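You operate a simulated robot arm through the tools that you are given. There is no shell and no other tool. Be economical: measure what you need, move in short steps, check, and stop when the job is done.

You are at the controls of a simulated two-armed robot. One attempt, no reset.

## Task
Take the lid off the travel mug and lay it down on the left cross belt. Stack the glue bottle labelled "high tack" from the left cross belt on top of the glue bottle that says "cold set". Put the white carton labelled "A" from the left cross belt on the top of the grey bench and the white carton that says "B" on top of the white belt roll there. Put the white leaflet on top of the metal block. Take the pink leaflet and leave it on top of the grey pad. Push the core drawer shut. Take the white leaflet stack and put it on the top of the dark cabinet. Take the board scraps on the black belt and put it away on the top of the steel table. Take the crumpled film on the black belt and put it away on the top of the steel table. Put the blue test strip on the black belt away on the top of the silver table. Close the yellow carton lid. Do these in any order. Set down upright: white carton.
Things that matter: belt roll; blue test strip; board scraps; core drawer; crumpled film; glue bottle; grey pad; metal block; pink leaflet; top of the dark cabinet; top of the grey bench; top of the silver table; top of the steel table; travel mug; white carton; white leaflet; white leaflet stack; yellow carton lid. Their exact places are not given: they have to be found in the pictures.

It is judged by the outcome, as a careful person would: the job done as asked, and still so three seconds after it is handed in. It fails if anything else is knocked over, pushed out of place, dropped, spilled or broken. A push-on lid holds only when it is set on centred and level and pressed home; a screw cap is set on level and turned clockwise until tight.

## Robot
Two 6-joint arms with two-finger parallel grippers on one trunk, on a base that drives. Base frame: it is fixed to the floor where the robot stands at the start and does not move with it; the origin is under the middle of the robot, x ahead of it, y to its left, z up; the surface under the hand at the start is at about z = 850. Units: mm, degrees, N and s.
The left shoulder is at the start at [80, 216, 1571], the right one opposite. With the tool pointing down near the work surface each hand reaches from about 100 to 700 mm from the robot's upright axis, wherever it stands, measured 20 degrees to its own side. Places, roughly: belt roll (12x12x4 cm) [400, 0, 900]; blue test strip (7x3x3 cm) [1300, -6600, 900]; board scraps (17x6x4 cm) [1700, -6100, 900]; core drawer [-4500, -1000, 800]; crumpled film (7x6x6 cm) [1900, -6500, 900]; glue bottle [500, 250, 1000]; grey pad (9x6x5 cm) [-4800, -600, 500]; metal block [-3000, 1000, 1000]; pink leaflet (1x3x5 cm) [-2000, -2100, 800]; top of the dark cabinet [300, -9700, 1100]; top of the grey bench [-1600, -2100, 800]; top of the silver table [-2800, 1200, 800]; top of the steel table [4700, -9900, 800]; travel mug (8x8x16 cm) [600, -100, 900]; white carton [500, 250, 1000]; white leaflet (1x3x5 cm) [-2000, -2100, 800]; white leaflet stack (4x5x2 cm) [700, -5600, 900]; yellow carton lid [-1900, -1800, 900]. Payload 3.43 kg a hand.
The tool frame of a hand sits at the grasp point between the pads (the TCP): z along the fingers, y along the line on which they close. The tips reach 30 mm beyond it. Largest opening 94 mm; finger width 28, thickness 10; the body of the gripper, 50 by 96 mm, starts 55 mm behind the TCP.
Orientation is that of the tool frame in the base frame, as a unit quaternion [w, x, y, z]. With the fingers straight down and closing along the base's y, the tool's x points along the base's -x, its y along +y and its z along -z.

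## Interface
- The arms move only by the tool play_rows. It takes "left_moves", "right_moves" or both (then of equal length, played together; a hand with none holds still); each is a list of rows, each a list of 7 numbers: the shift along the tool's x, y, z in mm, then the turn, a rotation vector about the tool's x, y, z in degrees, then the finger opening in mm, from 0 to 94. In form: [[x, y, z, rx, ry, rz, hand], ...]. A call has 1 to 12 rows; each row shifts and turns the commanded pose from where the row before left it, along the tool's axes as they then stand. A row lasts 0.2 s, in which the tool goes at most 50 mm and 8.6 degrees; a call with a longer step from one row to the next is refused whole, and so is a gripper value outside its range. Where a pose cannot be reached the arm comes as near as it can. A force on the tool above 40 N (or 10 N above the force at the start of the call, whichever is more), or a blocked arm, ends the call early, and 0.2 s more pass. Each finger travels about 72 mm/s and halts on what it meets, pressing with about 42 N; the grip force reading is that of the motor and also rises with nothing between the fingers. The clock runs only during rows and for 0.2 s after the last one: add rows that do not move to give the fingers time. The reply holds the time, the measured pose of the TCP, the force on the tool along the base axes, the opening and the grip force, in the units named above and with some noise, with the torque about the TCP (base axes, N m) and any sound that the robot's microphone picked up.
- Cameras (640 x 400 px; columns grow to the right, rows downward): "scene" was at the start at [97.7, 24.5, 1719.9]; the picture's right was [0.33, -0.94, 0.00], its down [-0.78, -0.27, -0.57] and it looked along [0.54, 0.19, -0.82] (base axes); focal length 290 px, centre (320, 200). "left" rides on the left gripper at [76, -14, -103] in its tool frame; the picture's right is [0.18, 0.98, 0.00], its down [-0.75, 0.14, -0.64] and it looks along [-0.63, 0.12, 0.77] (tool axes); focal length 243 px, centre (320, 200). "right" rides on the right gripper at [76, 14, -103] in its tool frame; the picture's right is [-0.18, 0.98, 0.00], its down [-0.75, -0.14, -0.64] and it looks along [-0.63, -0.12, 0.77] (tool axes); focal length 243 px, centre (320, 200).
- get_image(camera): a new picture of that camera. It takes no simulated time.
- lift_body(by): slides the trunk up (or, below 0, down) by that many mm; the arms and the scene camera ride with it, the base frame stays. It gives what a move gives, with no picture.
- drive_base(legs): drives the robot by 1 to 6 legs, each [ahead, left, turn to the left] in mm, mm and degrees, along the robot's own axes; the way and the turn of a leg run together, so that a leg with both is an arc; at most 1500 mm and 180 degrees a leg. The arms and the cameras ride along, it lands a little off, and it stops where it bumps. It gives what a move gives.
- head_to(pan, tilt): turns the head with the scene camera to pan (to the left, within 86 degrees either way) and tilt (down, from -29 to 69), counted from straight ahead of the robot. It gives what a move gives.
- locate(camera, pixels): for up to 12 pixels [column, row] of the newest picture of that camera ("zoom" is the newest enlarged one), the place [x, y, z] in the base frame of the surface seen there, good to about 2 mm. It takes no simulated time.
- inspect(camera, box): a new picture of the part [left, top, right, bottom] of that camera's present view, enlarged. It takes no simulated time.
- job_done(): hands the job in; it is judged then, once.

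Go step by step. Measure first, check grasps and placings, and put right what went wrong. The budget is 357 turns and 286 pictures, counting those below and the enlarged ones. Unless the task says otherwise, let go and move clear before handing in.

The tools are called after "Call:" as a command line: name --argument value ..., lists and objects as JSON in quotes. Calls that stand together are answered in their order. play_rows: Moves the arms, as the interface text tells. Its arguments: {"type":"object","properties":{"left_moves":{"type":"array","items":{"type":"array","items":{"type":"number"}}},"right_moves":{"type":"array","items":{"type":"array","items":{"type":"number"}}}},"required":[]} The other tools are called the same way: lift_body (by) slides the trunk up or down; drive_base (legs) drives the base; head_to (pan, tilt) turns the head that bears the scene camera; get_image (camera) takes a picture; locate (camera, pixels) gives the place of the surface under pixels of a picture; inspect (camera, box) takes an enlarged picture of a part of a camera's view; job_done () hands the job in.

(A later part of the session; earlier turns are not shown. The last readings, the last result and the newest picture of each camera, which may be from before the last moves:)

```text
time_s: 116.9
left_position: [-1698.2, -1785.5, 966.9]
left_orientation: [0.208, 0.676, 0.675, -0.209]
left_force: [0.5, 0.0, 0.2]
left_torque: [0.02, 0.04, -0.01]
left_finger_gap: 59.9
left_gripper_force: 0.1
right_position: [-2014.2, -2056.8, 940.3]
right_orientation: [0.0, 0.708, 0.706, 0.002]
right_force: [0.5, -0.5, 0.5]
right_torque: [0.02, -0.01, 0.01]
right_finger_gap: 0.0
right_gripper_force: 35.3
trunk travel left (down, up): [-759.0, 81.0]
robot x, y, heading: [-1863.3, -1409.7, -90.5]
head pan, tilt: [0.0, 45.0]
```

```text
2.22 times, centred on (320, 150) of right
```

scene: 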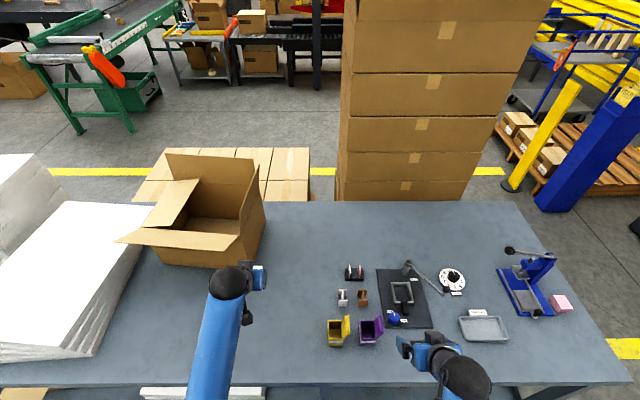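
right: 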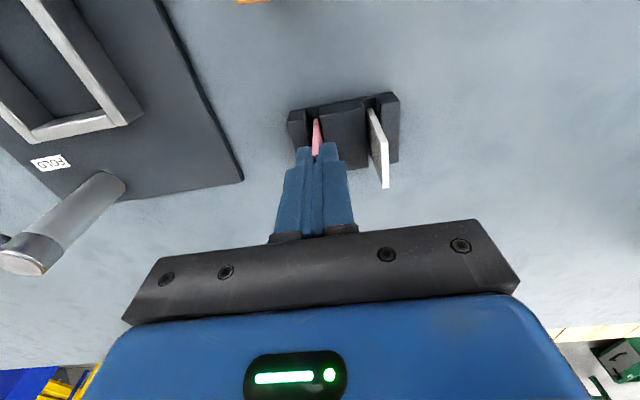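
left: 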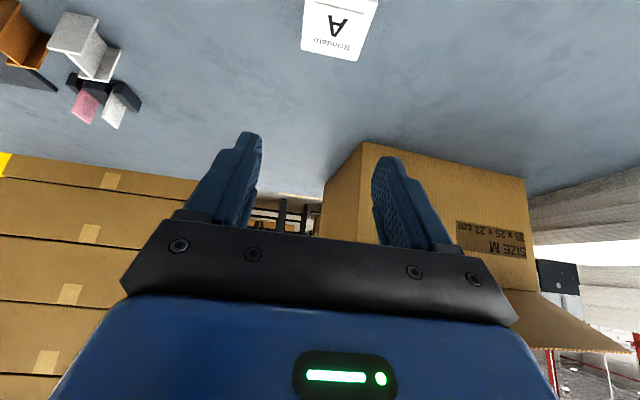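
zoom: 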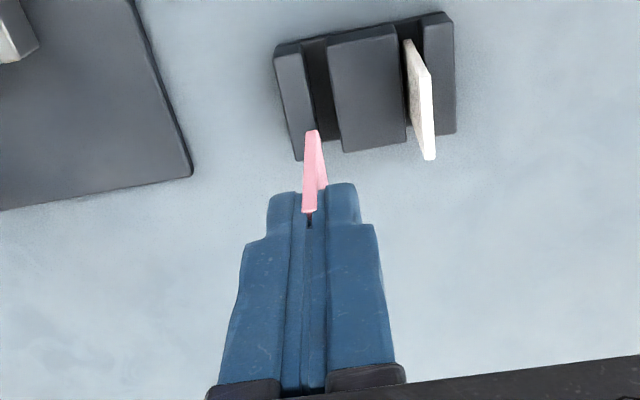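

Pink is held. Retract the right hand, straighten the left hand to vertical, and strafe right for the white leaflet.

Call:
play_rows --right_moves '[[40, 0, -20, 0, 0, 0, 0], [45, 0, -10, 0, 0, 0, 0], [45, -10, -10, 0, 0, 0, 0], [45, -10, 0, 0, 0, 0, 0], [45, -10, 0, 0, 0, 0, 0], [0, 0, 0, 0, 0, 0, 0]]' --left_moves '[[0, 0, 0, 0, 8.5, 0, 40], [0, 0, 0, 0, 8.5, 0, 24], [0, 0, 0, 0, 8.5, 0, 24], [0, 0, 0, 0, 8.5, 0, 24], [0, 0, 0, 0, 0, 0, 24], [0, 0, 0, 0, 0, 0, 24]]'

Call:
drive_base --legs '[[0, -230, 0]]'

Call:
get_image --camera "left"

Call:
get_image --camera "scene"

```text
time_s: 118.3
left_position: [-1697.8, -1783.3, 961.7]
left_orientation: [0.001, 0.708, 0.706, -0.004]
left_force: [1.7, 1.0, -0.6]
left_torque: [0.02, 0.01, 0.03]
left_finger_gap: 23.7
left_gripper_force: 0.1
left hand out of reach, approached as far as the arm can: row 4
right_position: [-2042.7, -1838.6, 964.3]
right_orientation: [0.001, 0.709, 0.705, -0.001]
right_force: [0.4, 0.1, -0.1]
right_torque: [-0.02, -0.02, -0.01]
right_finger_gap: 0.0
right_gripper_force: 34.9
right hand out of reach, approached as far as the arm can: row 4, 5
trunk travel left (down, up): [-759.0, 81.0]
robot x, y, heading: [-1862.8, -1412.1, -90.0]
head pan, tilt: [0.0, 45.0]
```

```text
time_s: 120.0
left_position: [-1924.1, -1783.0, 962.3]
left_orientation: [0.0, 0.706, 0.708, -0.006]
left_force: [0.6, 0.0, 0.3]
left_torque: [-0.01, 0.04, -0.01]
left_finger_gap: 23.9
left_gripper_force: 0.0
right_position: [-2269.7, -1840.0, 964.4]
right_orientation: [0.0, 0.706, 0.709, 0.0]
right_force: [0.1, 1.2, 0.6]
right_torque: [0.01, 0.03, -0.01]
right_finger_gap: 0.0
right_gripper_force: 34.7
trunk travel left (down, up): [-759.0, 81.0]
robot x, y, heading: [-2102.3, -1409.2, -89.7]
head pan, tilt: [0.0, 45.0]
```

```text
190 pictures are left
```

left: 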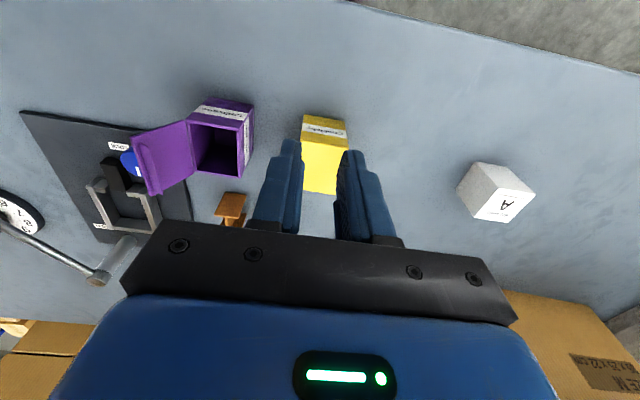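

```text
189 pictures are left
```

scene: 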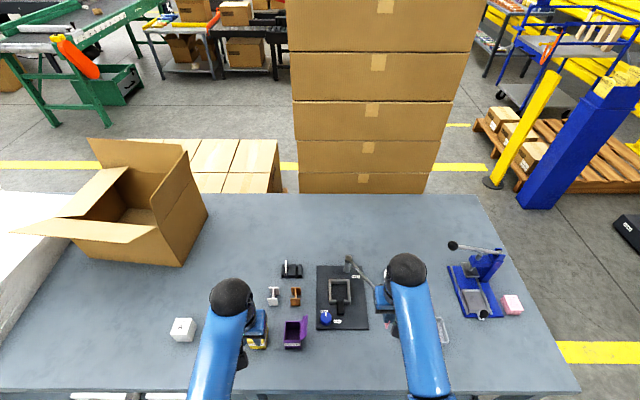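

Call:
play_rows --left_moves '[[-39, -7.5, 7, 0, 0, 0, 24], [-39, -7.5, 7, 0, 0, 0, 24], [-39, -7.5, 7, 0, 0, 0, 24], [-39, -7.5, 7, 0, 0, 0, 24], [-39, -7.5, 7, 0, 0, 0, 24], [-39, -7.5, 7, 0, 0, 0, 24], [-39, -7.5, 7, 0, 0, 0, 24], [0, 0, 0, 0, 0, 0, 24]]'

Call:
get_image --camera "left"

```text
time_s: 121.8
left_position: [-1979.5, -2058.0, 917.5]
left_orientation: [0.001, 0.706, 0.708, -0.004]
left_force: [0.3, -0.2, 0.8]
left_torque: [0.01, -0.03, 0.02]
left_finger_gap: 23.8
left_gripper_force: 0.0
right_position: [-2271.5, -1840.3, 963.5]
right_orientation: [0.002, 0.705, 0.709, 0.001]
right_force: [0.9, -0.2, 0.0]
right_torque: [0.01, 0.0, 0.0]
right_finger_gap: 0.0
right_gripper_force: 34.8
trunk travel left (down, up): [-759.0, 81.0]
robot x, y, heading: [-2095.8, -1409.1, -89.5]
head pan, tilt: [0.0, 45.0]
```

```text
188 pictures are left
```

left: 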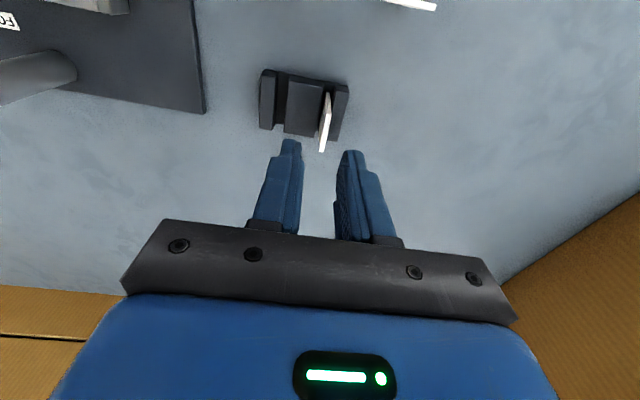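

Call:
locate --camera "left" --pixels '[[323, 145], [326, 110]]'

Call:
play_rows --left_moves '[[2, 2.5, 30, 0, 0, 0, 24], [0, 0, 24, 0, 0, 0, 24], [0, 0, 0, 0, 0, 0, 24], [0, 0, 0, 0, 0, 0, 24]]'

Call:
get_image --camera "left"

```text
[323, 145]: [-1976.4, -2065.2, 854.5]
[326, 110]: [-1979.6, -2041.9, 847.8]
```

```text
time_s: 122.8
left_position: [-1975.9, -2055.3, 861.5]
left_orientation: [0.002, 0.706, 0.708, -0.005]
left_force: [-0.1, 0.0, -1.0]
left_torque: [0.0, -0.02, -0.04]
left_finger_gap: 24.1
left_gripper_force: 0.1
right_position: [-2271.9, -1840.8, 962.6]
right_orientation: [0.001, 0.705, 0.709, 0.001]
right_force: [-0.3, -1.4, -0.3]
right_torque: [0.01, -0.01, 0.03]
right_finger_gap: 0.4
right_gripper_force: 35.4
trunk travel left (down, up): [-759.0, 81.0]
robot x, y, heading: [-2098.2, -1411.8, -89.6]
head pan, tilt: [0.0, 45.0]
```

```text
187 pictures are left
```

left: 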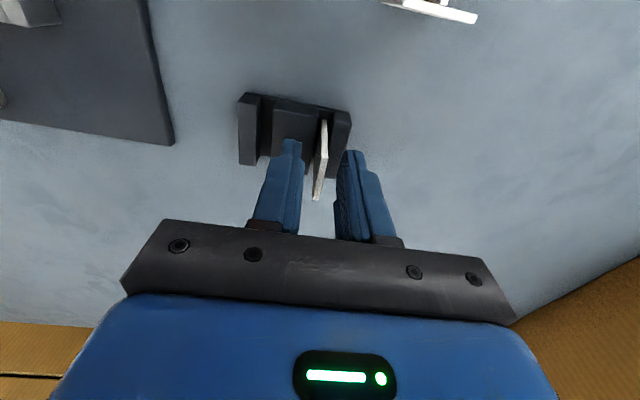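

Call:
play_rows --left_moves '[[0, 0, 0, 0, 0, 0, 12], [0, 0, 0, 0, 0, 0, 0], [0, 0, 0, 0, 0, 0, 0], [0, 0, -5, 0, 0, 0, 0], [0, 0, -30, 0, 0, 0, 0], [0, 0, -40, 0, 0, 0, 0], [40, 0, -15, 0, 0, 0, 0], [45, 0, 0, 0, 0, 0, 0], [45, 0, 0, 0, 0, 0, 0], [45, 0, 0, 0, 0, 0, 0], [45, 0, 0, 0, 0, 0, 0]]'

Call:
inspect --camera "left" --box '[220, 60, 420, 240]'

Call:
get_image --camera "scene"

```text
time_s: 125.2
left_position: [-1978.5, -1832.1, 950.0]
left_orientation: [0.002, 0.706, 0.708, -0.006]
left_force: [0.0, 0.5, 0.2]
left_torque: [-0.02, 0.0, -0.01]
left_finger_gap: 0.0
left_gripper_force: 35.0
right_position: [-2270.8, -1838.9, 962.9]
right_orientation: [0.001, 0.705, 0.709, 0.0]
right_force: [-0.5, -0.2, 0.6]
right_torque: [0.02, -0.01, -0.01]
right_finger_gap: 0.0
right_gripper_force: 34.7
trunk travel left (down, up): [-759.0, 81.0]
robot x, y, heading: [-2099.7, -1411.7, -89.5]
head pan, tilt: [0.0, 45.0]
```

```text
2.22 times, centred on (320, 150) of left
```

zoom: 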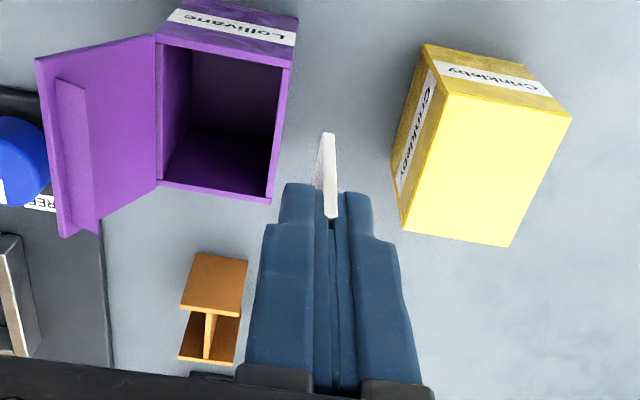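

```text
185 pictures are left
```

scene: 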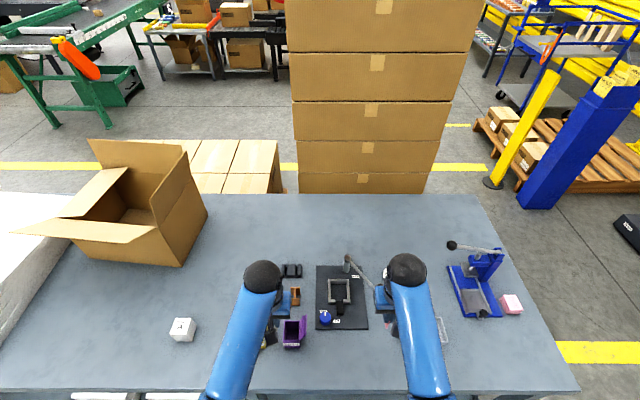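

Both leaflets are held. Back off and turn to face −x to see the drawer / grey pad area.

Call:
drive_base --legs '[[-450, 0, 0], [0, 0, -90]]'

Call:
head_to --pan 0 --tilt 20

Call:
get_image --camera "scene"

```text
time_s: 131.8
left_position: [-2525.9, -1068.1, 949.6]
left_orientation: [-0.002, 1.0, -0.012, -0.004]
left_force: [-1.1, -0.4, 0.3]
left_torque: [0.0, 0.01, 0.0]
left_finger_gap: 0.0
left_gripper_force: 34.9
right_position: [-2523.2, -773.4, 962.9]
right_orientation: [0.001, 1.0, -0.011, 0.0]
right_force: [0.7, 0.2, 0.3]
right_torque: [0.01, 0.01, -0.02]
right_finger_gap: 0.0
right_gripper_force: 34.8
trunk travel left (down, up): [-759.0, 81.0]
robot x, y, heading: [-2099.6, -961.4, 178.7]
head pan, tilt: [0.0, 45.0]
```

```text
time_s: 132.7
left_position: [-2524.6, -1068.2, 949.5]
left_orientation: [-0.002, 1.0, -0.012, -0.003]
left_force: [-0.3, -1.2, -0.6]
left_torque: [-0.02, 0.01, -0.05]
left_finger_gap: 0.1
left_gripper_force: 34.5
right_position: [-2522.9, -773.8, 962.9]
right_orientation: [0.0, 1.0, -0.012, 0.0]
right_force: [0.1, -0.5, -0.4]
right_torque: [0.01, 0.03, -0.01]
right_finger_gap: 0.0
right_gripper_force: 35.3
trunk travel left (down, up): [-759.0, 81.0]
robot x, y, heading: [-2097.5, -960.6, 178.7]
head pan, tilt: [0.0, 20.0]
```

```text
184 pictures are left
```

scene: 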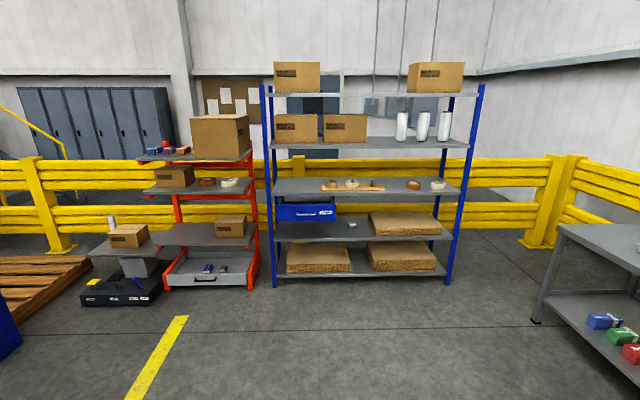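

Call:
inspect --camera "scene" --box '[260, 170, 480, 290]'

Call:
inspect --camera "scene" --box '[70, 110, 280, 310]'

Call:
locate --camera "scene" --pixels '[[305, 213], [352, 223], [280, 205], [220, 270], [435, 230], [275, 240], [445, 232], [272, 285], [335, 222], [210, 262], [120, 290], [360, 320]]'

```text
2.91 times, centred on (370, 230) of scene
```

zoom: 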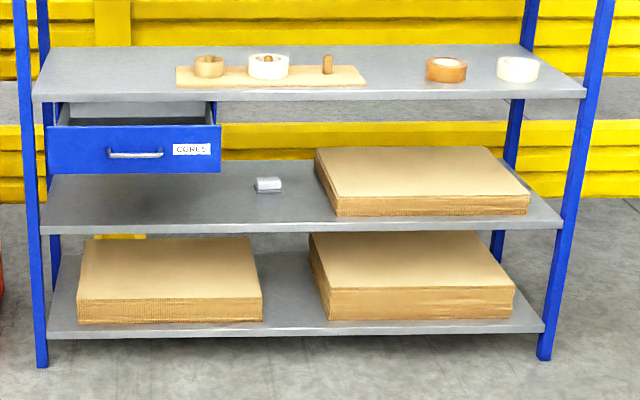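

```text
2.00 times, centred on (175, 210) of scene
```

zoom: 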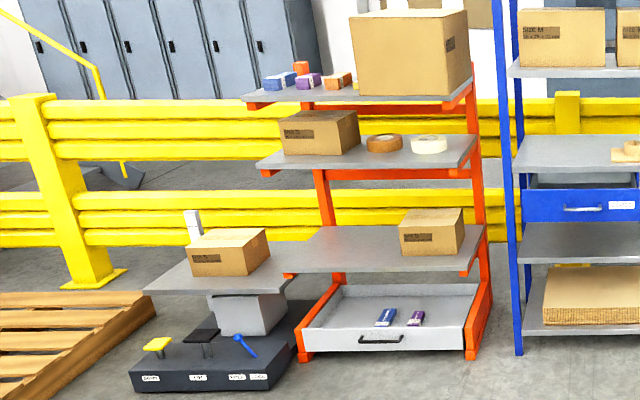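

```text
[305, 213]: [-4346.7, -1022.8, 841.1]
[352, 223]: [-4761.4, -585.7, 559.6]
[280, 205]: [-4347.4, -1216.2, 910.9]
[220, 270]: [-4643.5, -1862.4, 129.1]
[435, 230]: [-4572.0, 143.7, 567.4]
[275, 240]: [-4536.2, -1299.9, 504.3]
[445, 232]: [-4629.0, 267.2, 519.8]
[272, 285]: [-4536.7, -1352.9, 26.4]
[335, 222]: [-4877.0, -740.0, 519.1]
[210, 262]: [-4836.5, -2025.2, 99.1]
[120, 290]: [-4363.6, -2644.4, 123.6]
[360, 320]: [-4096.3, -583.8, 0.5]
```

Drawer "CORES" front is at x≈−4346 (rack front −4536); grey pad at (−4761,−586, top 560) on the shelf at 519. I need the pink leaflet nearly flat: test yawing the right hand 90° and pitching forward, here in free space.

Call:
play_rows --right_moves '[[0, 0, 0, 0, 0, 8.2, 0], [0, 0, 0, 0, 0, 8.2, 0], [0, 0, 0, 0, 0, 8.2, 0], [0, 0, 0, 0, 0, 8.2, 0], [0, 0, 0, 0, 0, 8.2, 0], [0, 0, 0, 0, 0, 8.2, 0], [0, 0, 0, 0, 0, 8.2, 0], [0, 0, 0, 0, 0, 8.2, 0], [0, 0, 0, 0, 0, 8.2, 0], [0, 0, 0, 0, 0, 8.2, 0], [0, 0, 0, 0, 0, 8, 0]]'

Call:
play_rows --right_moves '[[0, 0, 0, -8.5, 0, 0, 0], [0, 0, 0, -8.5, 0, 0, 0], [0, 0, 0, -8.5, 0, 0, 0], [0, 0, 0, -8.5, 0, 0, 0], [0, 0, 0, -8.5, 0, 0, 0], [0, 0, 0, -8.5, 0, 0, 0], [0, 0, 0, -7, 0, 0, 0], [0, 0, 0, 0, 0, 0, 0]]'

Call:
get_image --camera "right"

```text
time_s: 135.1
left_position: [-2524.0, -1066.9, 949.7]
left_orientation: [-0.002, 1.0, -0.012, -0.004]
left_force: [0.1, 0.1, 0.4]
left_torque: [-0.01, -0.02, 0.01]
left_finger_gap: 0.0
left_gripper_force: 34.6
right_position: [-2524.4, -773.6, 962.8]
right_orientation: [0.0, -0.698, 0.716, 0.0]
right_force: [0.8, -0.3, -0.6]
right_torque: [0.01, -0.01, -0.01]
right_finger_gap: 0.1
right_gripper_force: 34.9
trunk travel left (down, up): [-759.0, 81.0]
robot x, y, heading: [-2097.2, -958.5, 178.8]
head pan, tilt: [0.0, 20.0]
```

```text
time_s: 136.9
left_position: [-2525.4, -1068.3, 949.6]
left_orientation: [-0.001, 1.0, -0.012, -0.003]
left_force: [0.2, 0.1, -1.0]
left_torque: [0.01, 0.05, 0.02]
left_finger_gap: 0.0
left_gripper_force: 35.3
right_position: [-2524.0, -772.9, 962.1]
right_orientation: [-0.339, -0.61, 0.626, 0.347]
right_force: [-0.5, -0.6, -0.4]
right_torque: [0.0, 0.01, 0.0]
right_finger_gap: 0.2
right_gripper_force: 35.2
trunk travel left (down, up): [-759.0, 81.0]
robot x, y, heading: [-2099.7, -957.0, 178.7]
head pan, tilt: [0.0, 20.0]
```

```text
181 pictures are left
```

right: 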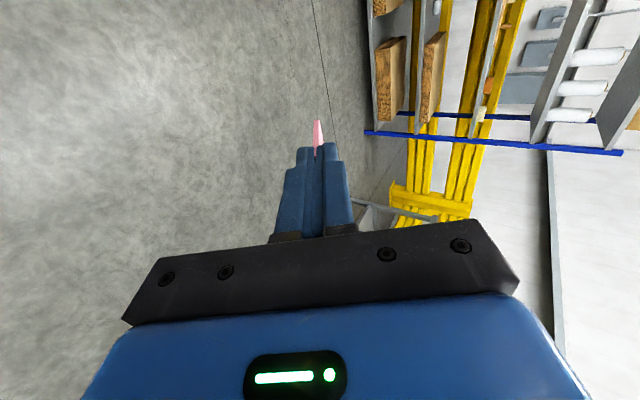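

The flat pose is reachable (pitch 58°). Retract the left hand, then drive toward the rack and re-measure.

Call:
play_rows --left_moves '[[30, 20, 0, 0, 0, 0, 0], [30, 25, 0, 0, 0, 0, 0], [30, 25, 0, 0, 0, 0, 0], [30, 25, 0, 0, 0, 0, 0], [30, 25, 0, 0, 0, 0, 0], [30, 25, 0, 0, 0, 0, 0]]'

Call:
drive_base --legs '[[0, 0, 1.2], [800, -100, 0], [700, -98, 0]]'

Call:
head_to --pan 0 --tilt 35

Call:
get_image --camera "scene"

```text
time_s: 138.3
left_position: [-2346.9, -1216.1, 946.5]
left_orientation: [-0.002, 1.0, -0.012, -0.004]
left_force: [1.1, 0.2, -0.8]
left_torque: [-0.01, -0.04, 0.01]
left_finger_gap: 0.1
left_gripper_force: 34.8
right_position: [-2523.4, -773.0, 961.2]
right_orientation: [-0.34, -0.61, 0.626, 0.347]
right_force: [-0.1, 0.1, -0.6]
right_torque: [0.0, 0.0, -0.01]
right_finger_gap: 0.1
right_gripper_force: 35.0
trunk travel left (down, up): [-759.0, 81.0]
robot x, y, heading: [-2097.9, -959.4, 178.9]
head pan, tilt: [0.0, 20.0]
```

```text
time_s: 146.5
left_position: [-3840.0, -1039.7, 946.4]
left_orientation: [-0.002, 1.0, 0.007, -0.004]
left_force: [-0.1, 0.8, 0.0]
left_torque: [-0.03, 0.01, 0.01]
left_finger_gap: 0.2
left_gripper_force: 35.3
right_position: [-4032.7, -603.3, 963.3]
right_orientation: [0.346, 0.623, -0.614, -0.34]
right_force: [0.6, 0.6, 0.7]
right_torque: [0.02, -0.01, -0.02]
right_finger_gap: 0.0
right_gripper_force: 35.3
trunk travel left (down, up): [-759.0, 81.0]
robot x, y, heading: [-3601.2, -773.7, -179.1]
head pan, tilt: [0.0, 20.0]
```

```text
time_s: 147.2
left_position: [-3839.2, -1040.0, 947.3]
left_orientation: [-0.002, 1.0, 0.007, -0.003]
left_force: [0.0, 0.5, 0.7]
left_torque: [0.0, -0.01, 0.01]
left_finger_gap: 0.2
left_gripper_force: 35.0
right_position: [-4033.5, -603.4, 963.6]
right_orientation: [0.346, 0.623, -0.614, -0.34]
right_force: [0.3, -0.4, -0.4]
right_torque: [-0.01, 0.01, 0.04]
right_finger_gap: 0.0
right_gripper_force: 34.7
trunk travel left (down, up): [-759.0, 81.0]
robot x, y, heading: [-3602.4, -773.4, -179.1]
head pan, tilt: [0.0, 35.0]
```

```text
180 pictures are left
```

scene: 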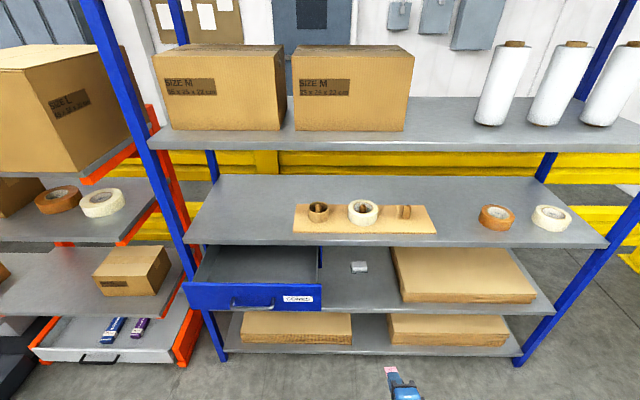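

Call:
lift_body --by -430

Call:
get_image --camera "scene"

```text
refused: -430 is not a number from -400 to 400
```

```text
179 pictures are left
```

scene: 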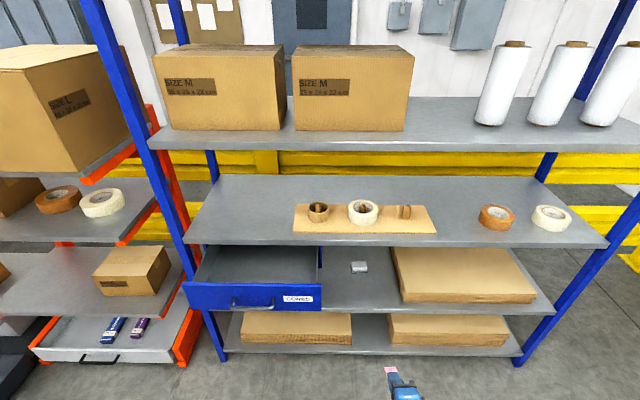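

Call:
lift_body --by -400

Call:
get_image --camera "scene"

```text
time_s: 151.1
left_position: [-3840.1, -1038.6, 547.6]
left_orientation: [-0.002, 1.0, 0.008, -0.003]
left_force: [-0.6, 0.0, 0.0]
left_torque: [-0.06, 0.0, 0.0]
left_finger_gap: 0.0
left_gripper_force: 34.7
right_position: [-4034.4, -603.5, 562.7]
right_orientation: [0.346, 0.623, -0.614, -0.34]
right_force: [0.0, 0.7, 0.3]
right_torque: [0.01, -0.01, -0.01]
right_finger_gap: 0.1
right_gripper_force: 34.8
trunk travel left (down, up): [-359.0, 481.0]
robot x, y, heading: [-3600.9, -774.5, -179.2]
head pan, tilt: [0.0, 35.0]
```

```text
178 pictures are left
```

scene: 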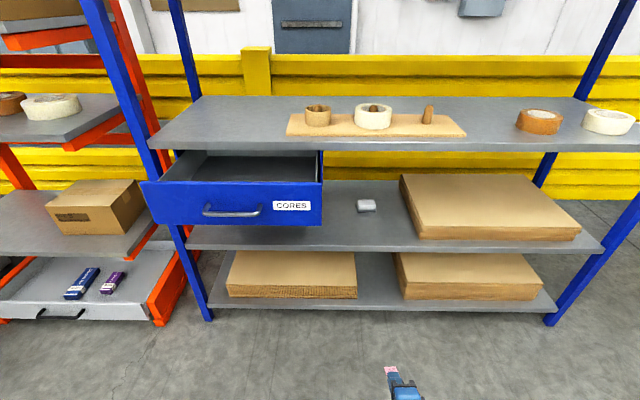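

Call:
inspect --camera "scene" --box '[330, 185, 410, 235]'

Call:
locate --camera "zoom" --pixels '[[215, 115], [350, 115], [350, 160], [218, 165], [280, 140], [280, 195], [280, 250]]'

Call:
locate --camera "scene" --pixels '[[230, 200], [160, 190], [315, 190], [230, 210], [400, 145], [150, 145], [200, 240], [318, 225], [580, 147]]'

```text
8.00 times, centred on (370, 210) of scene
```

zoom: 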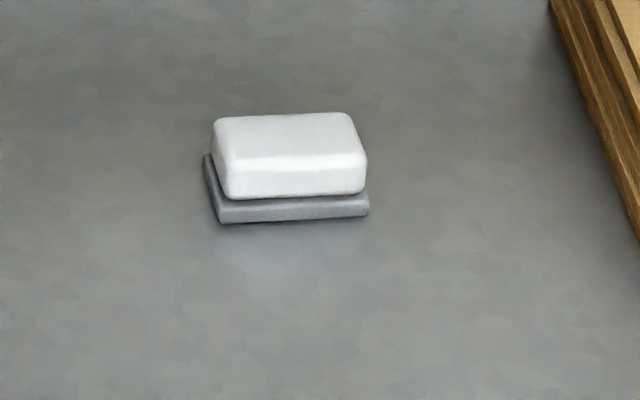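

```text
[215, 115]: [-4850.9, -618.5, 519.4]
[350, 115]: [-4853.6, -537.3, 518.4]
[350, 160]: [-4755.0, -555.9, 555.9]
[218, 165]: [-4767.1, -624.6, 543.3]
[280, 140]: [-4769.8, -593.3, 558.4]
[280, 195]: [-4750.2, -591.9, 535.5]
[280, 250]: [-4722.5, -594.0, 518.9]
```

```text
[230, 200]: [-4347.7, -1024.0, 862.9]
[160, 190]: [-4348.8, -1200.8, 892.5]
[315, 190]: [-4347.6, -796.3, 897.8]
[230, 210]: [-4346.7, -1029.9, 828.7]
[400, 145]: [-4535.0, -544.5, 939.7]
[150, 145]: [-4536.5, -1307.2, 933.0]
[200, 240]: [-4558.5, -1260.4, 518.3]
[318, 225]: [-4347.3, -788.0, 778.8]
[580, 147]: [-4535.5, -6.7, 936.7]
```

Pad: top z≈558, centre ≈(−4776,−589). Retract the left hand further so it clears the open drawer, and set the right pitch to ~52°.

Call:
play_rows --left_moves '[[35, 15, 0, 0, 0, 0, 0], [35, 15, 0, 0, 0, 0, 0], [35, 15, 0, 0, 0, 0, 0]]' --right_moves '[[0, 0, 0, 6, 0, 0, 0], [0, 0, 0, 0, 0, 0, 0], [0, 0, 0, 0, 0, 0, 0]]'

Call:
get_image --camera "left"

```text
time_s: 151.6
left_position: [-3849.0, -1048.2, 561.7]
left_orientation: [0.021, 0.989, -0.135, -0.051]
left_force: [0.1, -0.7, 0.7]
left_torque: [-0.03, -0.04, 0.03]
left_finger_gap: 0.0
left_gripper_force: 35.1
right_position: [-4034.2, -603.5, 562.8]
right_orientation: [0.313, 0.641, -0.63, -0.307]
right_force: [-0.4, -0.1, -0.7]
right_torque: [0.02, 0.03, 0.01]
right_finger_gap: 0.1
right_gripper_force: 34.3
trunk travel left (down, up): [-359.0, 481.0]
robot x, y, heading: [-3601.2, -775.9, -178.9]
head pan, tilt: [0.0, 35.0]
stopped in row 2 (left hand): the arm was blocked; the commanded pose is now the measured one
```

```text
176 pictures are left
```

left: 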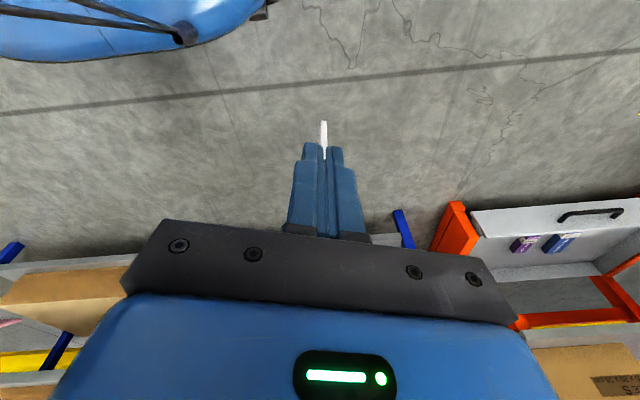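

Left arm is at its inner limit, so test whether the right hand reaches ~735 mm ahead at z≈597, still in free space.

Call:
play_rows --right_moves '[[0, 26.5, 26.9, 0, 0, 0, 0], [0, 26.5, 26.9, 0, 0, 0, 0], [0, 26.5, 26.9, 0, 0, 0, 0], [0, 26.5, 26.9, 0, 0, 0, 0], [0, 26.5, 26.9, 0, 0, 0, 0], [0, 26.5, 26.9, 0, 0, 0, 0], [0, 26.5, 26.9, 0, 0, 0, 0], [0, 26.5, 26.9, 0, 0, 0, 0], [0, 0, 0, 0, 0, 0, 0]]'

Call:
get_image --camera "scene"

```text
time_s: 153.6
left_position: [-3848.3, -1047.9, 562.6]
left_orientation: [0.023, 0.989, -0.135, -0.052]
left_force: [-0.1, 0.7, -0.1]
left_torque: [0.03, 0.02, 0.0]
left_finger_gap: 0.3
left_gripper_force: 35.1
right_position: [-4332.4, -607.7, 600.6]
right_orientation: [0.314, 0.639, -0.631, -0.308]
right_force: [0.6, 0.0, -0.1]
right_torque: [-0.02, 0.02, -0.01]
right_finger_gap: 0.0
right_gripper_force: 35.3
trunk travel left (down, up): [-359.0, 481.0]
robot x, y, heading: [-3604.1, -773.9, -179.1]
head pan, tilt: [0.0, 35.0]
```

```text
175 pictures are left
```

scene: 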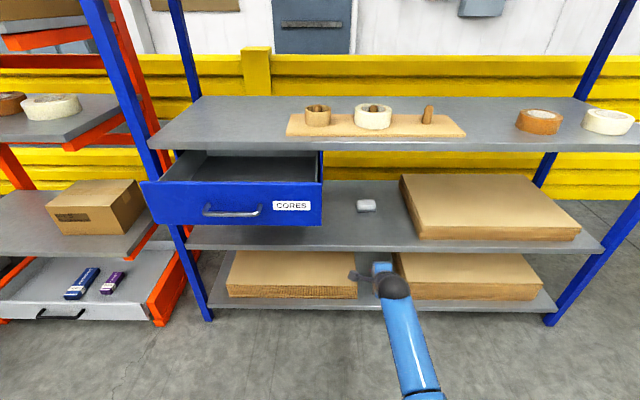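

Call:
locate --camera "scene" --pixels '[[393, 285], [397, 305], [408, 345], [425, 385]]'

Call:
get_image --camera "right"

```text
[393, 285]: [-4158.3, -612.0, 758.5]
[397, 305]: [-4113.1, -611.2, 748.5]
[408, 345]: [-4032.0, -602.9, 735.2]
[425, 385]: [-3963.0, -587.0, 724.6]
```

```text
174 pictures are left
```

right: 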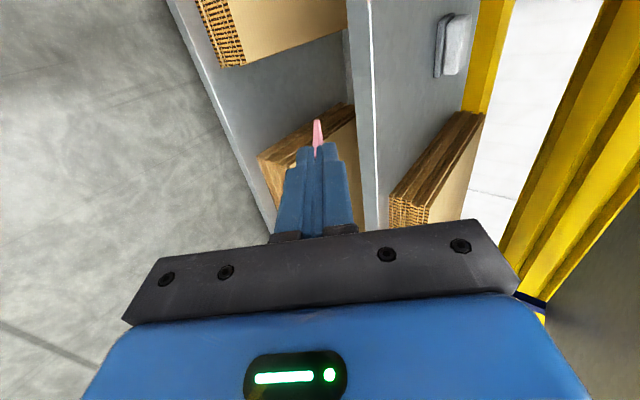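

Forearm stays near z 750, so it fits under the shelf (910). Raise 40 mm, straighten heading and drive in.

Call:
play_rows --right_moves '[[0, 15.8, -12.3, 0, 0, 0, 0], [0, 15.8, -12.3, 0, 0, 0, 0]]'

Call:
drive_base --legs '[[0, 0, -0.9], [300, 0, 0]]'

Call:
get_image --camera "scene"

Call:
get_image --camera "right"

```text
time_s: 154.2
left_position: [-3847.9, -1049.3, 562.6]
left_orientation: [0.022, 0.989, -0.134, -0.052]
left_force: [-0.8, 0.3, 0.8]
left_torque: [0.01, 0.02, -0.01]
left_finger_gap: 0.1
left_gripper_force: 34.8
right_position: [-4332.8, -608.3, 640.2]
right_orientation: [0.314, 0.64, -0.631, -0.307]
right_force: [0.8, -1.3, 0.2]
right_torque: [-0.04, 0.06, 0.0]
right_finger_gap: 0.0
right_gripper_force: 34.3
trunk travel left (down, up): [-359.0, 481.0]
robot x, y, heading: [-3602.5, -774.4, -179.1]
head pan, tilt: [0.0, 35.0]
```

```text
time_s: 156.6
left_position: [-4151.2, -1045.4, 562.5]
left_orientation: [0.021, 0.988, -0.142, -0.051]
left_force: [-0.9, 0.5, 0.3]
left_torque: [-0.04, -0.02, 0.02]
left_finger_gap: 0.2
left_gripper_force: 34.6
right_position: [-4629.5, -596.4, 638.1]
right_orientation: [-0.311, -0.635, 0.636, 0.31]
right_force: [0.5, 0.2, -0.7]
right_torque: [-0.01, 0.01, -0.01]
right_finger_gap: 0.0
right_gripper_force: 35.3
trunk travel left (down, up): [-359.0, 481.0]
robot x, y, heading: [-3900.9, -775.5, -180.0]
head pan, tilt: [0.0, 35.0]
```

```text
173 pictures are left
```

scene: 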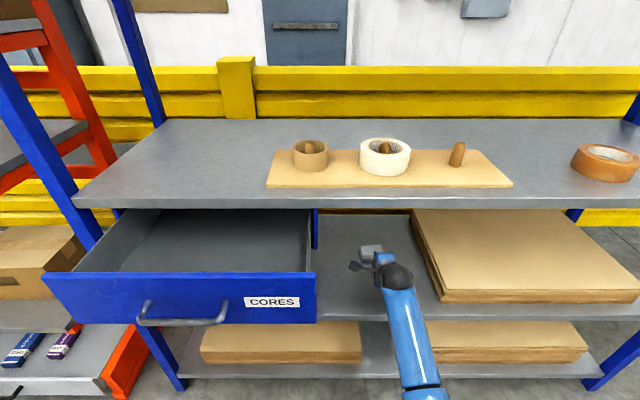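

```text
172 pictures are left
```

right: 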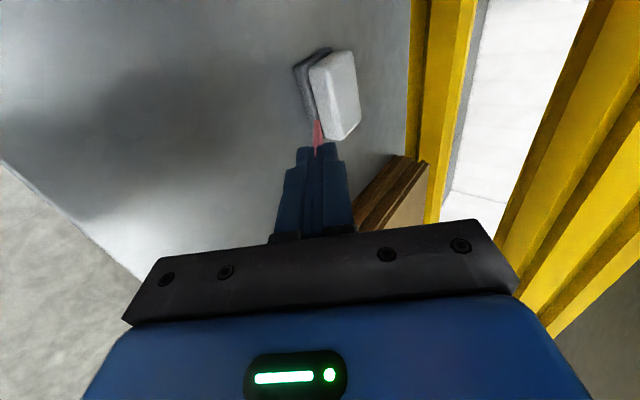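

Call:
inspect --camera "right" --box '[280, 30, 380, 160]'

Call:
locate --camera "right" --pixels '[[350, 60], [355, 105], [335, 130], [318, 75], [335, 90], [345, 80], [325, 100], [318, 125], [318, 140]]'

```text
3.08 times, centred on (330, 95) of right
```

zoom: 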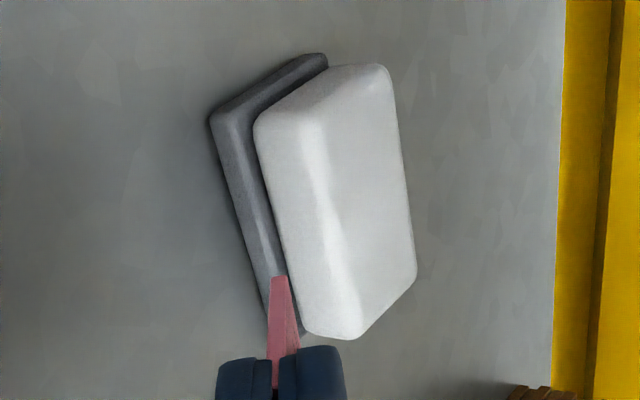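

```text
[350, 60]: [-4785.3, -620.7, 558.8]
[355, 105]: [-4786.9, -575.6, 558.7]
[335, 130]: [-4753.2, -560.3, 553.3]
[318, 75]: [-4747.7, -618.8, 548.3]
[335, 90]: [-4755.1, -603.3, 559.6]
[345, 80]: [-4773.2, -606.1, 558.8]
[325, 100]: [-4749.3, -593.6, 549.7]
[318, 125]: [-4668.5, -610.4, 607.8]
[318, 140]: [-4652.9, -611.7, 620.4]
```

Pad top: flat x −4755…−4795, y −625…−558. Drive 120 mm further in, holding height.

Call:
drive_base --legs '[[118, 0, 0]]'

Call:
inspect --camera "right" --box '[260, 60, 400, 200]'

Call:
get_image --camera "scene"

```text
time_s: 157.8
left_position: [-4270.2, -1045.3, 562.6]
left_orientation: [0.022, 0.988, -0.143, -0.052]
left_force: [-0.4, 0.2, 0.9]
left_torque: [0.02, -0.01, 0.0]
left_finger_gap: 0.0
left_gripper_force: 34.8
right_position: [-4748.1, -598.0, 637.9]
right_orientation: [-0.311, -0.635, 0.636, 0.309]
right_force: [-0.4, 1.0, -1.0]
right_torque: [-0.01, -0.03, 0.05]
right_finger_gap: 0.1
right_gripper_force: 35.0
trunk travel left (down, up): [-359.0, 481.0]
robot x, y, heading: [-4016.3, -774.2, -179.9]
head pan, tilt: [0.0, 35.0]
```

```text
2.86 times, centred on (330, 130) of right
```

zoom: 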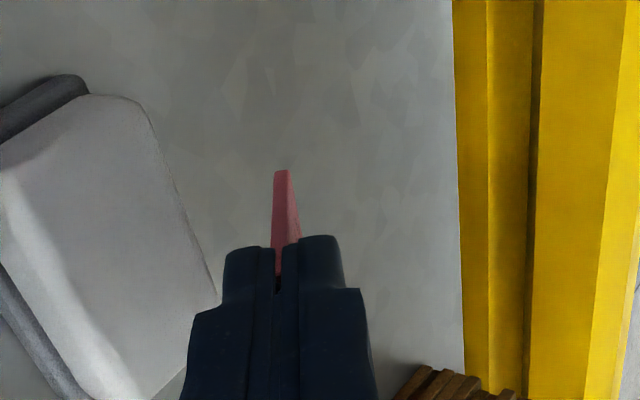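

```text
169 pictures are left
```

scene: 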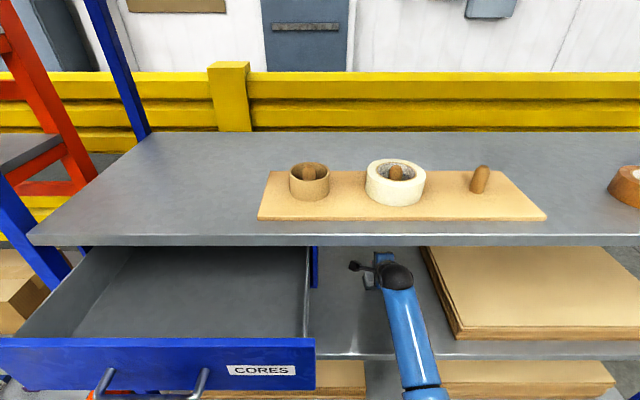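

Call:
play_rows --right_moves '[[-4, -14.4, 12.5, 0, 0, 0, 0], [-4, -14.4, 12.5, 0, 0, 0, 0], [0, 0, 0, 0, 0, 0, 0]]'

Call:
inspect --camera "right" --box '[220, 60, 420, 220]'

Call:
locate --camera "zoom" --pixels '[[311, 200], [312, 240], [230, 150], [350, 200]]'

```text
time_s: 158.7
left_position: [-4269.2, -1044.8, 562.0]
left_orientation: [0.023, 0.988, -0.142, -0.053]
left_force: [0.4, 0.3, 0.0]
left_torque: [0.0, -0.04, 0.04]
left_finger_gap: 0.1
left_gripper_force: 34.9
right_position: [-4748.1, -590.5, 601.4]
right_orientation: [0.311, 0.636, -0.635, -0.309]
right_force: [1.1, 0.2, 0.4]
right_torque: [-0.01, 0.01, 0.03]
right_finger_gap: 0.0
right_gripper_force: 34.6
trunk travel left (down, up): [-359.0, 481.0]
robot x, y, heading: [-4016.4, -774.2, -179.8]
head pan, tilt: [0.0, 35.0]
```

```text
2.50 times, centred on (320, 140) of right
```

zoom: 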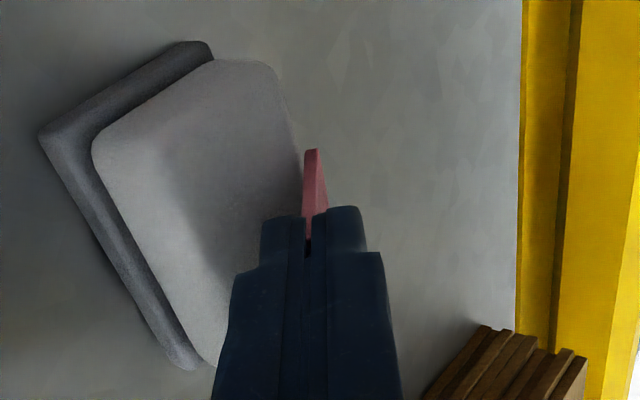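

```text
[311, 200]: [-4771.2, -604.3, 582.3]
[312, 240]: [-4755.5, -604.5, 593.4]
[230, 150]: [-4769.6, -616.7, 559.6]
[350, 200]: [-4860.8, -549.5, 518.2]
```

Call:
play_rows --right_moves '[[0, -3.6, 0.3, 0, 0, 0, 0], [0, -1.6, 1.2, 0, 0, 0, 0], [0, -0.8, 0.6, 0, 0, 0, 0], [0, -0.8, 0.6, 0, 0, 0, 0], [0, 0, 0, 0, 0, 0, 0]]'

```text
time_s: 159.8
left_position: [-4267.6, -1045.5, 561.7]
left_orientation: [0.023, 0.988, -0.142, -0.053]
left_force: [0.4, 1.0, 0.8]
left_torque: [0.01, -0.02, 0.0]
left_finger_gap: 0.0
left_gripper_force: 35.1
right_position: [-4746.0, -589.6, 594.4]
right_orientation: [0.312, 0.635, -0.635, -0.31]
right_force: [1.7, -0.7, 10.4]
right_torque: [0.04, 0.46, 0.03]
right_finger_gap: 0.0
right_gripper_force: 34.5
trunk travel left (down, up): [-359.0, 481.0]
robot x, y, heading: [-4014.6, -772.8, -179.8]
head pan, tilt: [0.0, 35.0]
```

Contact. Open slightly, then withdraw along the finger axis.

Call:
play_rows --right_moves '[[0, 0.8, -0.6, 0, 0, 0, 8], [0, 0, 0, 0, 0, 0, 10], [0, 0, -15, 0, 0, 0, 10], [0, 0, -30, 0, 0, 0, 10], [0, 0, -30, 0, 0, 0, 10], [0, 0, 0, 0, 0, 0, 10]]'

Call:
inspect --camera "right" --box '[220, 20, 420, 220]'

```text
time_s: 161.2
left_position: [-4269.3, -1043.9, 563.1]
left_orientation: [0.022, 0.988, -0.142, -0.053]
left_force: [0.3, 0.0, 0.5]
left_torque: [0.04, 0.02, 0.03]
left_finger_gap: 0.0
left_gripper_force: 34.7
right_position: [-4686.3, -587.5, 640.9]
right_orientation: [0.309, 0.636, -0.635, -0.31]
right_force: [0.1, 1.2, 0.4]
right_torque: [-0.02, 0.0, 0.0]
right_finger_gap: 10.0
right_gripper_force: 0.0
trunk travel left (down, up): [-359.0, 481.0]
robot x, y, heading: [-4018.3, -775.8, -180.0]
head pan, tilt: [0.0, 35.0]
```

```text
2.00 times, centred on (320, 120) of right
```

zoom: 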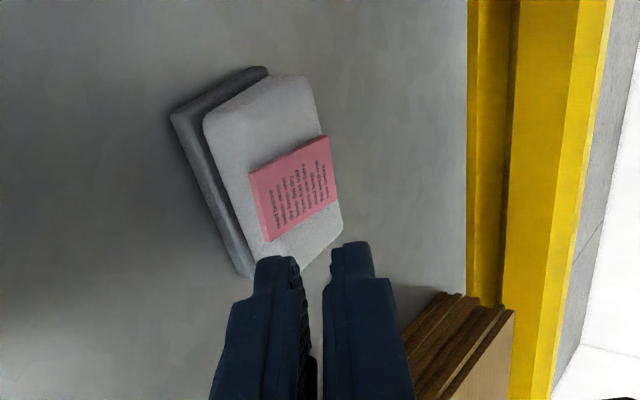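

Pink lies flat on the pad. Back out, raise the trunk, and line up the right hand with the drawer front.

Call:
drive_base --legs '[[-350, 0, 0]]'

Call:
lift_body --by 260

Call:
drive_base --legs '[[0, 430, 0]]'

Call:
play_rows --right_moves '[[0, 0, 0, -8.5, 0, 0, 0], [0, 0, 0, -8.5, 0, 0, 0], [0, 0, 0, -8.5, 0, 0, 0], [0, 0, 0, -8.5, 0, 0, 0], [0, 0, 0, 0, 0, 0, 0]]'

Call:
get_image --camera "scene"

```text
time_s: 163.5
left_position: [-3918.3, -1043.2, 562.9]
left_orientation: [0.022, 0.988, -0.146, -0.052]
left_force: [0.3, 0.6, -0.3]
left_torque: [0.0, 0.02, 0.0]
left_finger_gap: 0.0
left_gripper_force: 34.8
right_position: [-4330.8, -584.3, 640.6]
right_orientation: [-0.31, -0.634, 0.637, 0.31]
right_force: [0.5, -0.3, -0.4]
right_torque: [-0.01, 0.0, -0.04]
right_finger_gap: 10.0
right_gripper_force: 0.1
trunk travel left (down, up): [-359.0, 481.0]
robot x, y, heading: [-3665.4, -772.2, 179.5]
head pan, tilt: [0.0, 35.0]
```

```text
time_s: 166.2
left_position: [-3918.4, -1043.9, 822.5]
left_orientation: [0.022, 0.988, -0.146, -0.051]
left_force: [-0.7, -0.1, -0.1]
left_torque: [-0.01, 0.01, 0.04]
left_finger_gap: 0.0
left_gripper_force: 34.9
right_position: [-4332.3, -584.9, 900.7]
right_orientation: [-0.309, -0.633, 0.638, 0.311]
right_force: [-0.4, -0.9, -0.3]
right_torque: [-0.02, -0.02, 0.0]
right_finger_gap: 9.7
right_gripper_force: 0.0
trunk travel left (down, up): [-619.0, 221.0]
robot x, y, heading: [-3665.0, -773.4, 179.8]
head pan, tilt: [0.0, 35.0]
```

```text
time_s: 167.9
left_position: [-3920.3, -1236.3, 823.2]
left_orientation: [0.023, 0.987, -0.149, -0.053]
left_force: [0.7, -0.5, 0.6]
left_torque: [0.01, 0.04, 0.0]
left_finger_gap: 0.0
left_gripper_force: 34.6
right_position: [-4331.9, -768.0, 902.4]
right_orientation: [-0.304, -0.628, 0.643, 0.317]
right_force: [2.8, 20.5, -0.6]
right_torque: [1.27, 0.31, -2.32]
right_finger_gap: 9.9
right_gripper_force: 0.1
trunk travel left (down, up): [-619.0, 221.0]
robot x, y, heading: [-3667.3, -974.9, 179.2]
head pan, tilt: [0.0, 35.0]
stopped in leg 1: the force on the tool passed its limit at 70 N (the readings are from after the stop); the commanded pose is now the measured one
```

```text
time_s: 169.1
left_position: [-3921.7, -1239.4, 823.1]
left_orientation: [0.023, 0.987, -0.149, -0.052]
left_force: [-0.3, -1.7, -0.1]
left_torque: [0.01, 0.0, 0.01]
left_finger_gap: 0.1
left_gripper_force: 35.0
right_position: [-4333.2, -767.2, 898.7]
right_orientation: [-0.473, -0.513, 0.522, 0.491]
right_force: [0.0, 10.4, -3.0]
right_torque: [0.03, -0.17, -0.14]
right_finger_gap: 0.0
right_gripper_force: 33.3
trunk travel left (down, up): [-619.0, 221.0]
robot x, y, heading: [-3666.2, -971.0, 179.6]
head pan, tilt: [0.0, 35.0]
```

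```text
166 pictures are left
```

scene: 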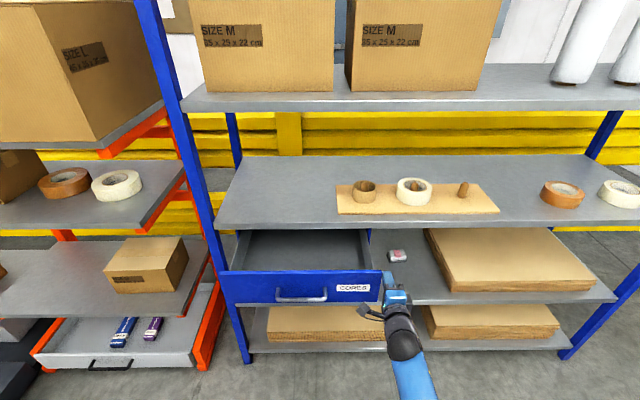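

I misjudged: the fingertips reached past the drawer front and touched its side. Back off sideways, then backward, and check nothing shifted.

Call:
drive_base --legs '[[0, -60, 0], [-150, 0, 0]]'

Call:
get_image --camera "scene"

Call:
locate --camera "scene" --pixels '[[300, 262], [240, 262], [360, 262], [400, 230], [230, 215], [560, 220], [392, 245], [180, 330], [300, 275]]'

```text
time_s: 171.0
left_position: [-3771.4, -1178.5, 822.8]
left_orientation: [0.021, 0.987, -0.148, -0.052]
left_force: [-0.4, -0.4, 0.2]
left_torque: [-0.03, -0.01, -0.01]
left_finger_gap: 0.1
left_gripper_force: 34.5
right_position: [-4182.7, -708.6, 900.2]
right_orientation: [-0.474, -0.513, 0.521, 0.491]
right_force: [-0.4, -0.3, 0.0]
right_torque: [-0.01, -0.02, 0.04]
right_finger_gap: 0.0
right_gripper_force: 33.2
trunk travel left (down, up): [-619.0, 221.0]
robot x, y, heading: [-3517.8, -908.4, 179.4]
head pan, tilt: [0.0, 35.0]
```

```text
165 pictures are left
```

scene: 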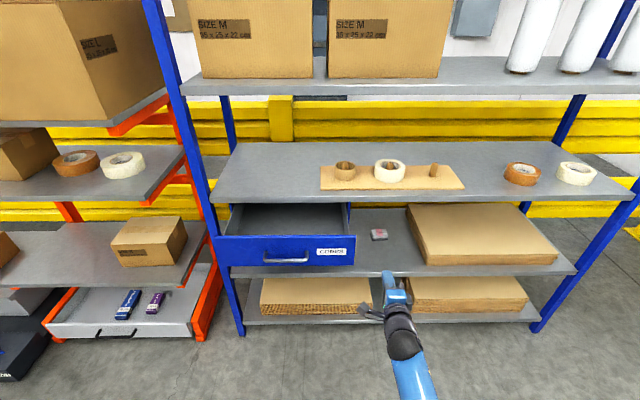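

```text
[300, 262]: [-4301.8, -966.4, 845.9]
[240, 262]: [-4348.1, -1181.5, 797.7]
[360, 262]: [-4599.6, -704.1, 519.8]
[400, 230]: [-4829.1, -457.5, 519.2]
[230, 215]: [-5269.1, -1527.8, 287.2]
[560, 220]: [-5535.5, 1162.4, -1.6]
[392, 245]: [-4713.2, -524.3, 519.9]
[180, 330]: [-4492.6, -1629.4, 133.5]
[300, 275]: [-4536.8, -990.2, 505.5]
```

Drawer still at x≈−4348; pad and pink unaffected. Now strafe left at this safe distance to the drawer centre.

Call:
drive_base --legs '[[0, 312, 0.6]]'

Call:
get_image --camera "scene"

Call:
inspect --camera "scene" --box '[260, 180, 460, 340]'

```text
time_s: 173.1
left_position: [-3766.4, -1492.6, 823.5]
left_orientation: [0.022, 0.989, -0.139, -0.052]
left_force: [0.1, 0.8, 0.0]
left_torque: [-0.02, 0.03, -0.02]
left_finger_gap: 0.2
left_gripper_force: 34.6
right_position: [-4186.4, -1031.1, 901.3]
right_orientation: [0.479, 0.517, -0.516, -0.487]
right_force: [0.1, 0.3, -0.2]
right_torque: [0.0, -0.02, 0.01]
right_finger_gap: 0.0
right_gripper_force: 33.3
trunk travel left (down, up): [-619.0, 221.0]
robot x, y, heading: [-3516.7, -1218.2, -179.6]
head pan, tilt: [0.0, 35.0]
```

```text
164 pictures are left
```

scene: 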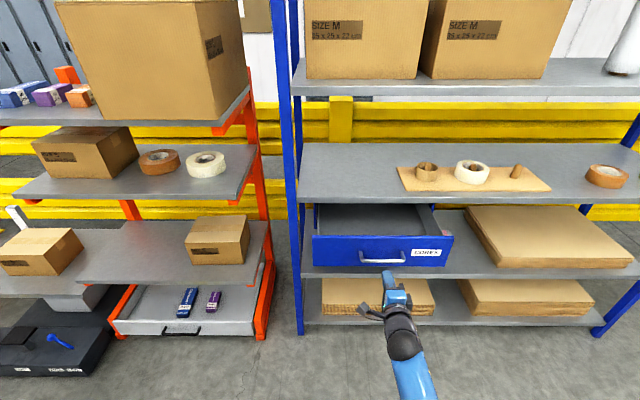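

```text
2.50 times, centred on (360, 260) of scene
```

zoom: 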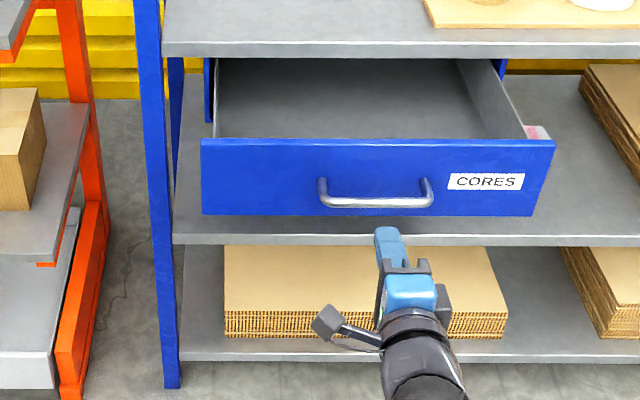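

Call:
locate --camera "zoom" --pixels '[[375, 145], [375, 165], [375, 200], [325, 190], [375, 212], [390, 232], [210, 145], [545, 145], [375, 140]]'

```text
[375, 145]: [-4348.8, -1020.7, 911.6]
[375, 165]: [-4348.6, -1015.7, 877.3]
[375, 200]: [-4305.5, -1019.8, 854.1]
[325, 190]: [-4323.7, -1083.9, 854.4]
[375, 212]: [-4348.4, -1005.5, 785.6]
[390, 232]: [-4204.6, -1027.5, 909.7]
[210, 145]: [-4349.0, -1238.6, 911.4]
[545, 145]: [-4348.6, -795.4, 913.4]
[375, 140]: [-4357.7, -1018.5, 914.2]
```

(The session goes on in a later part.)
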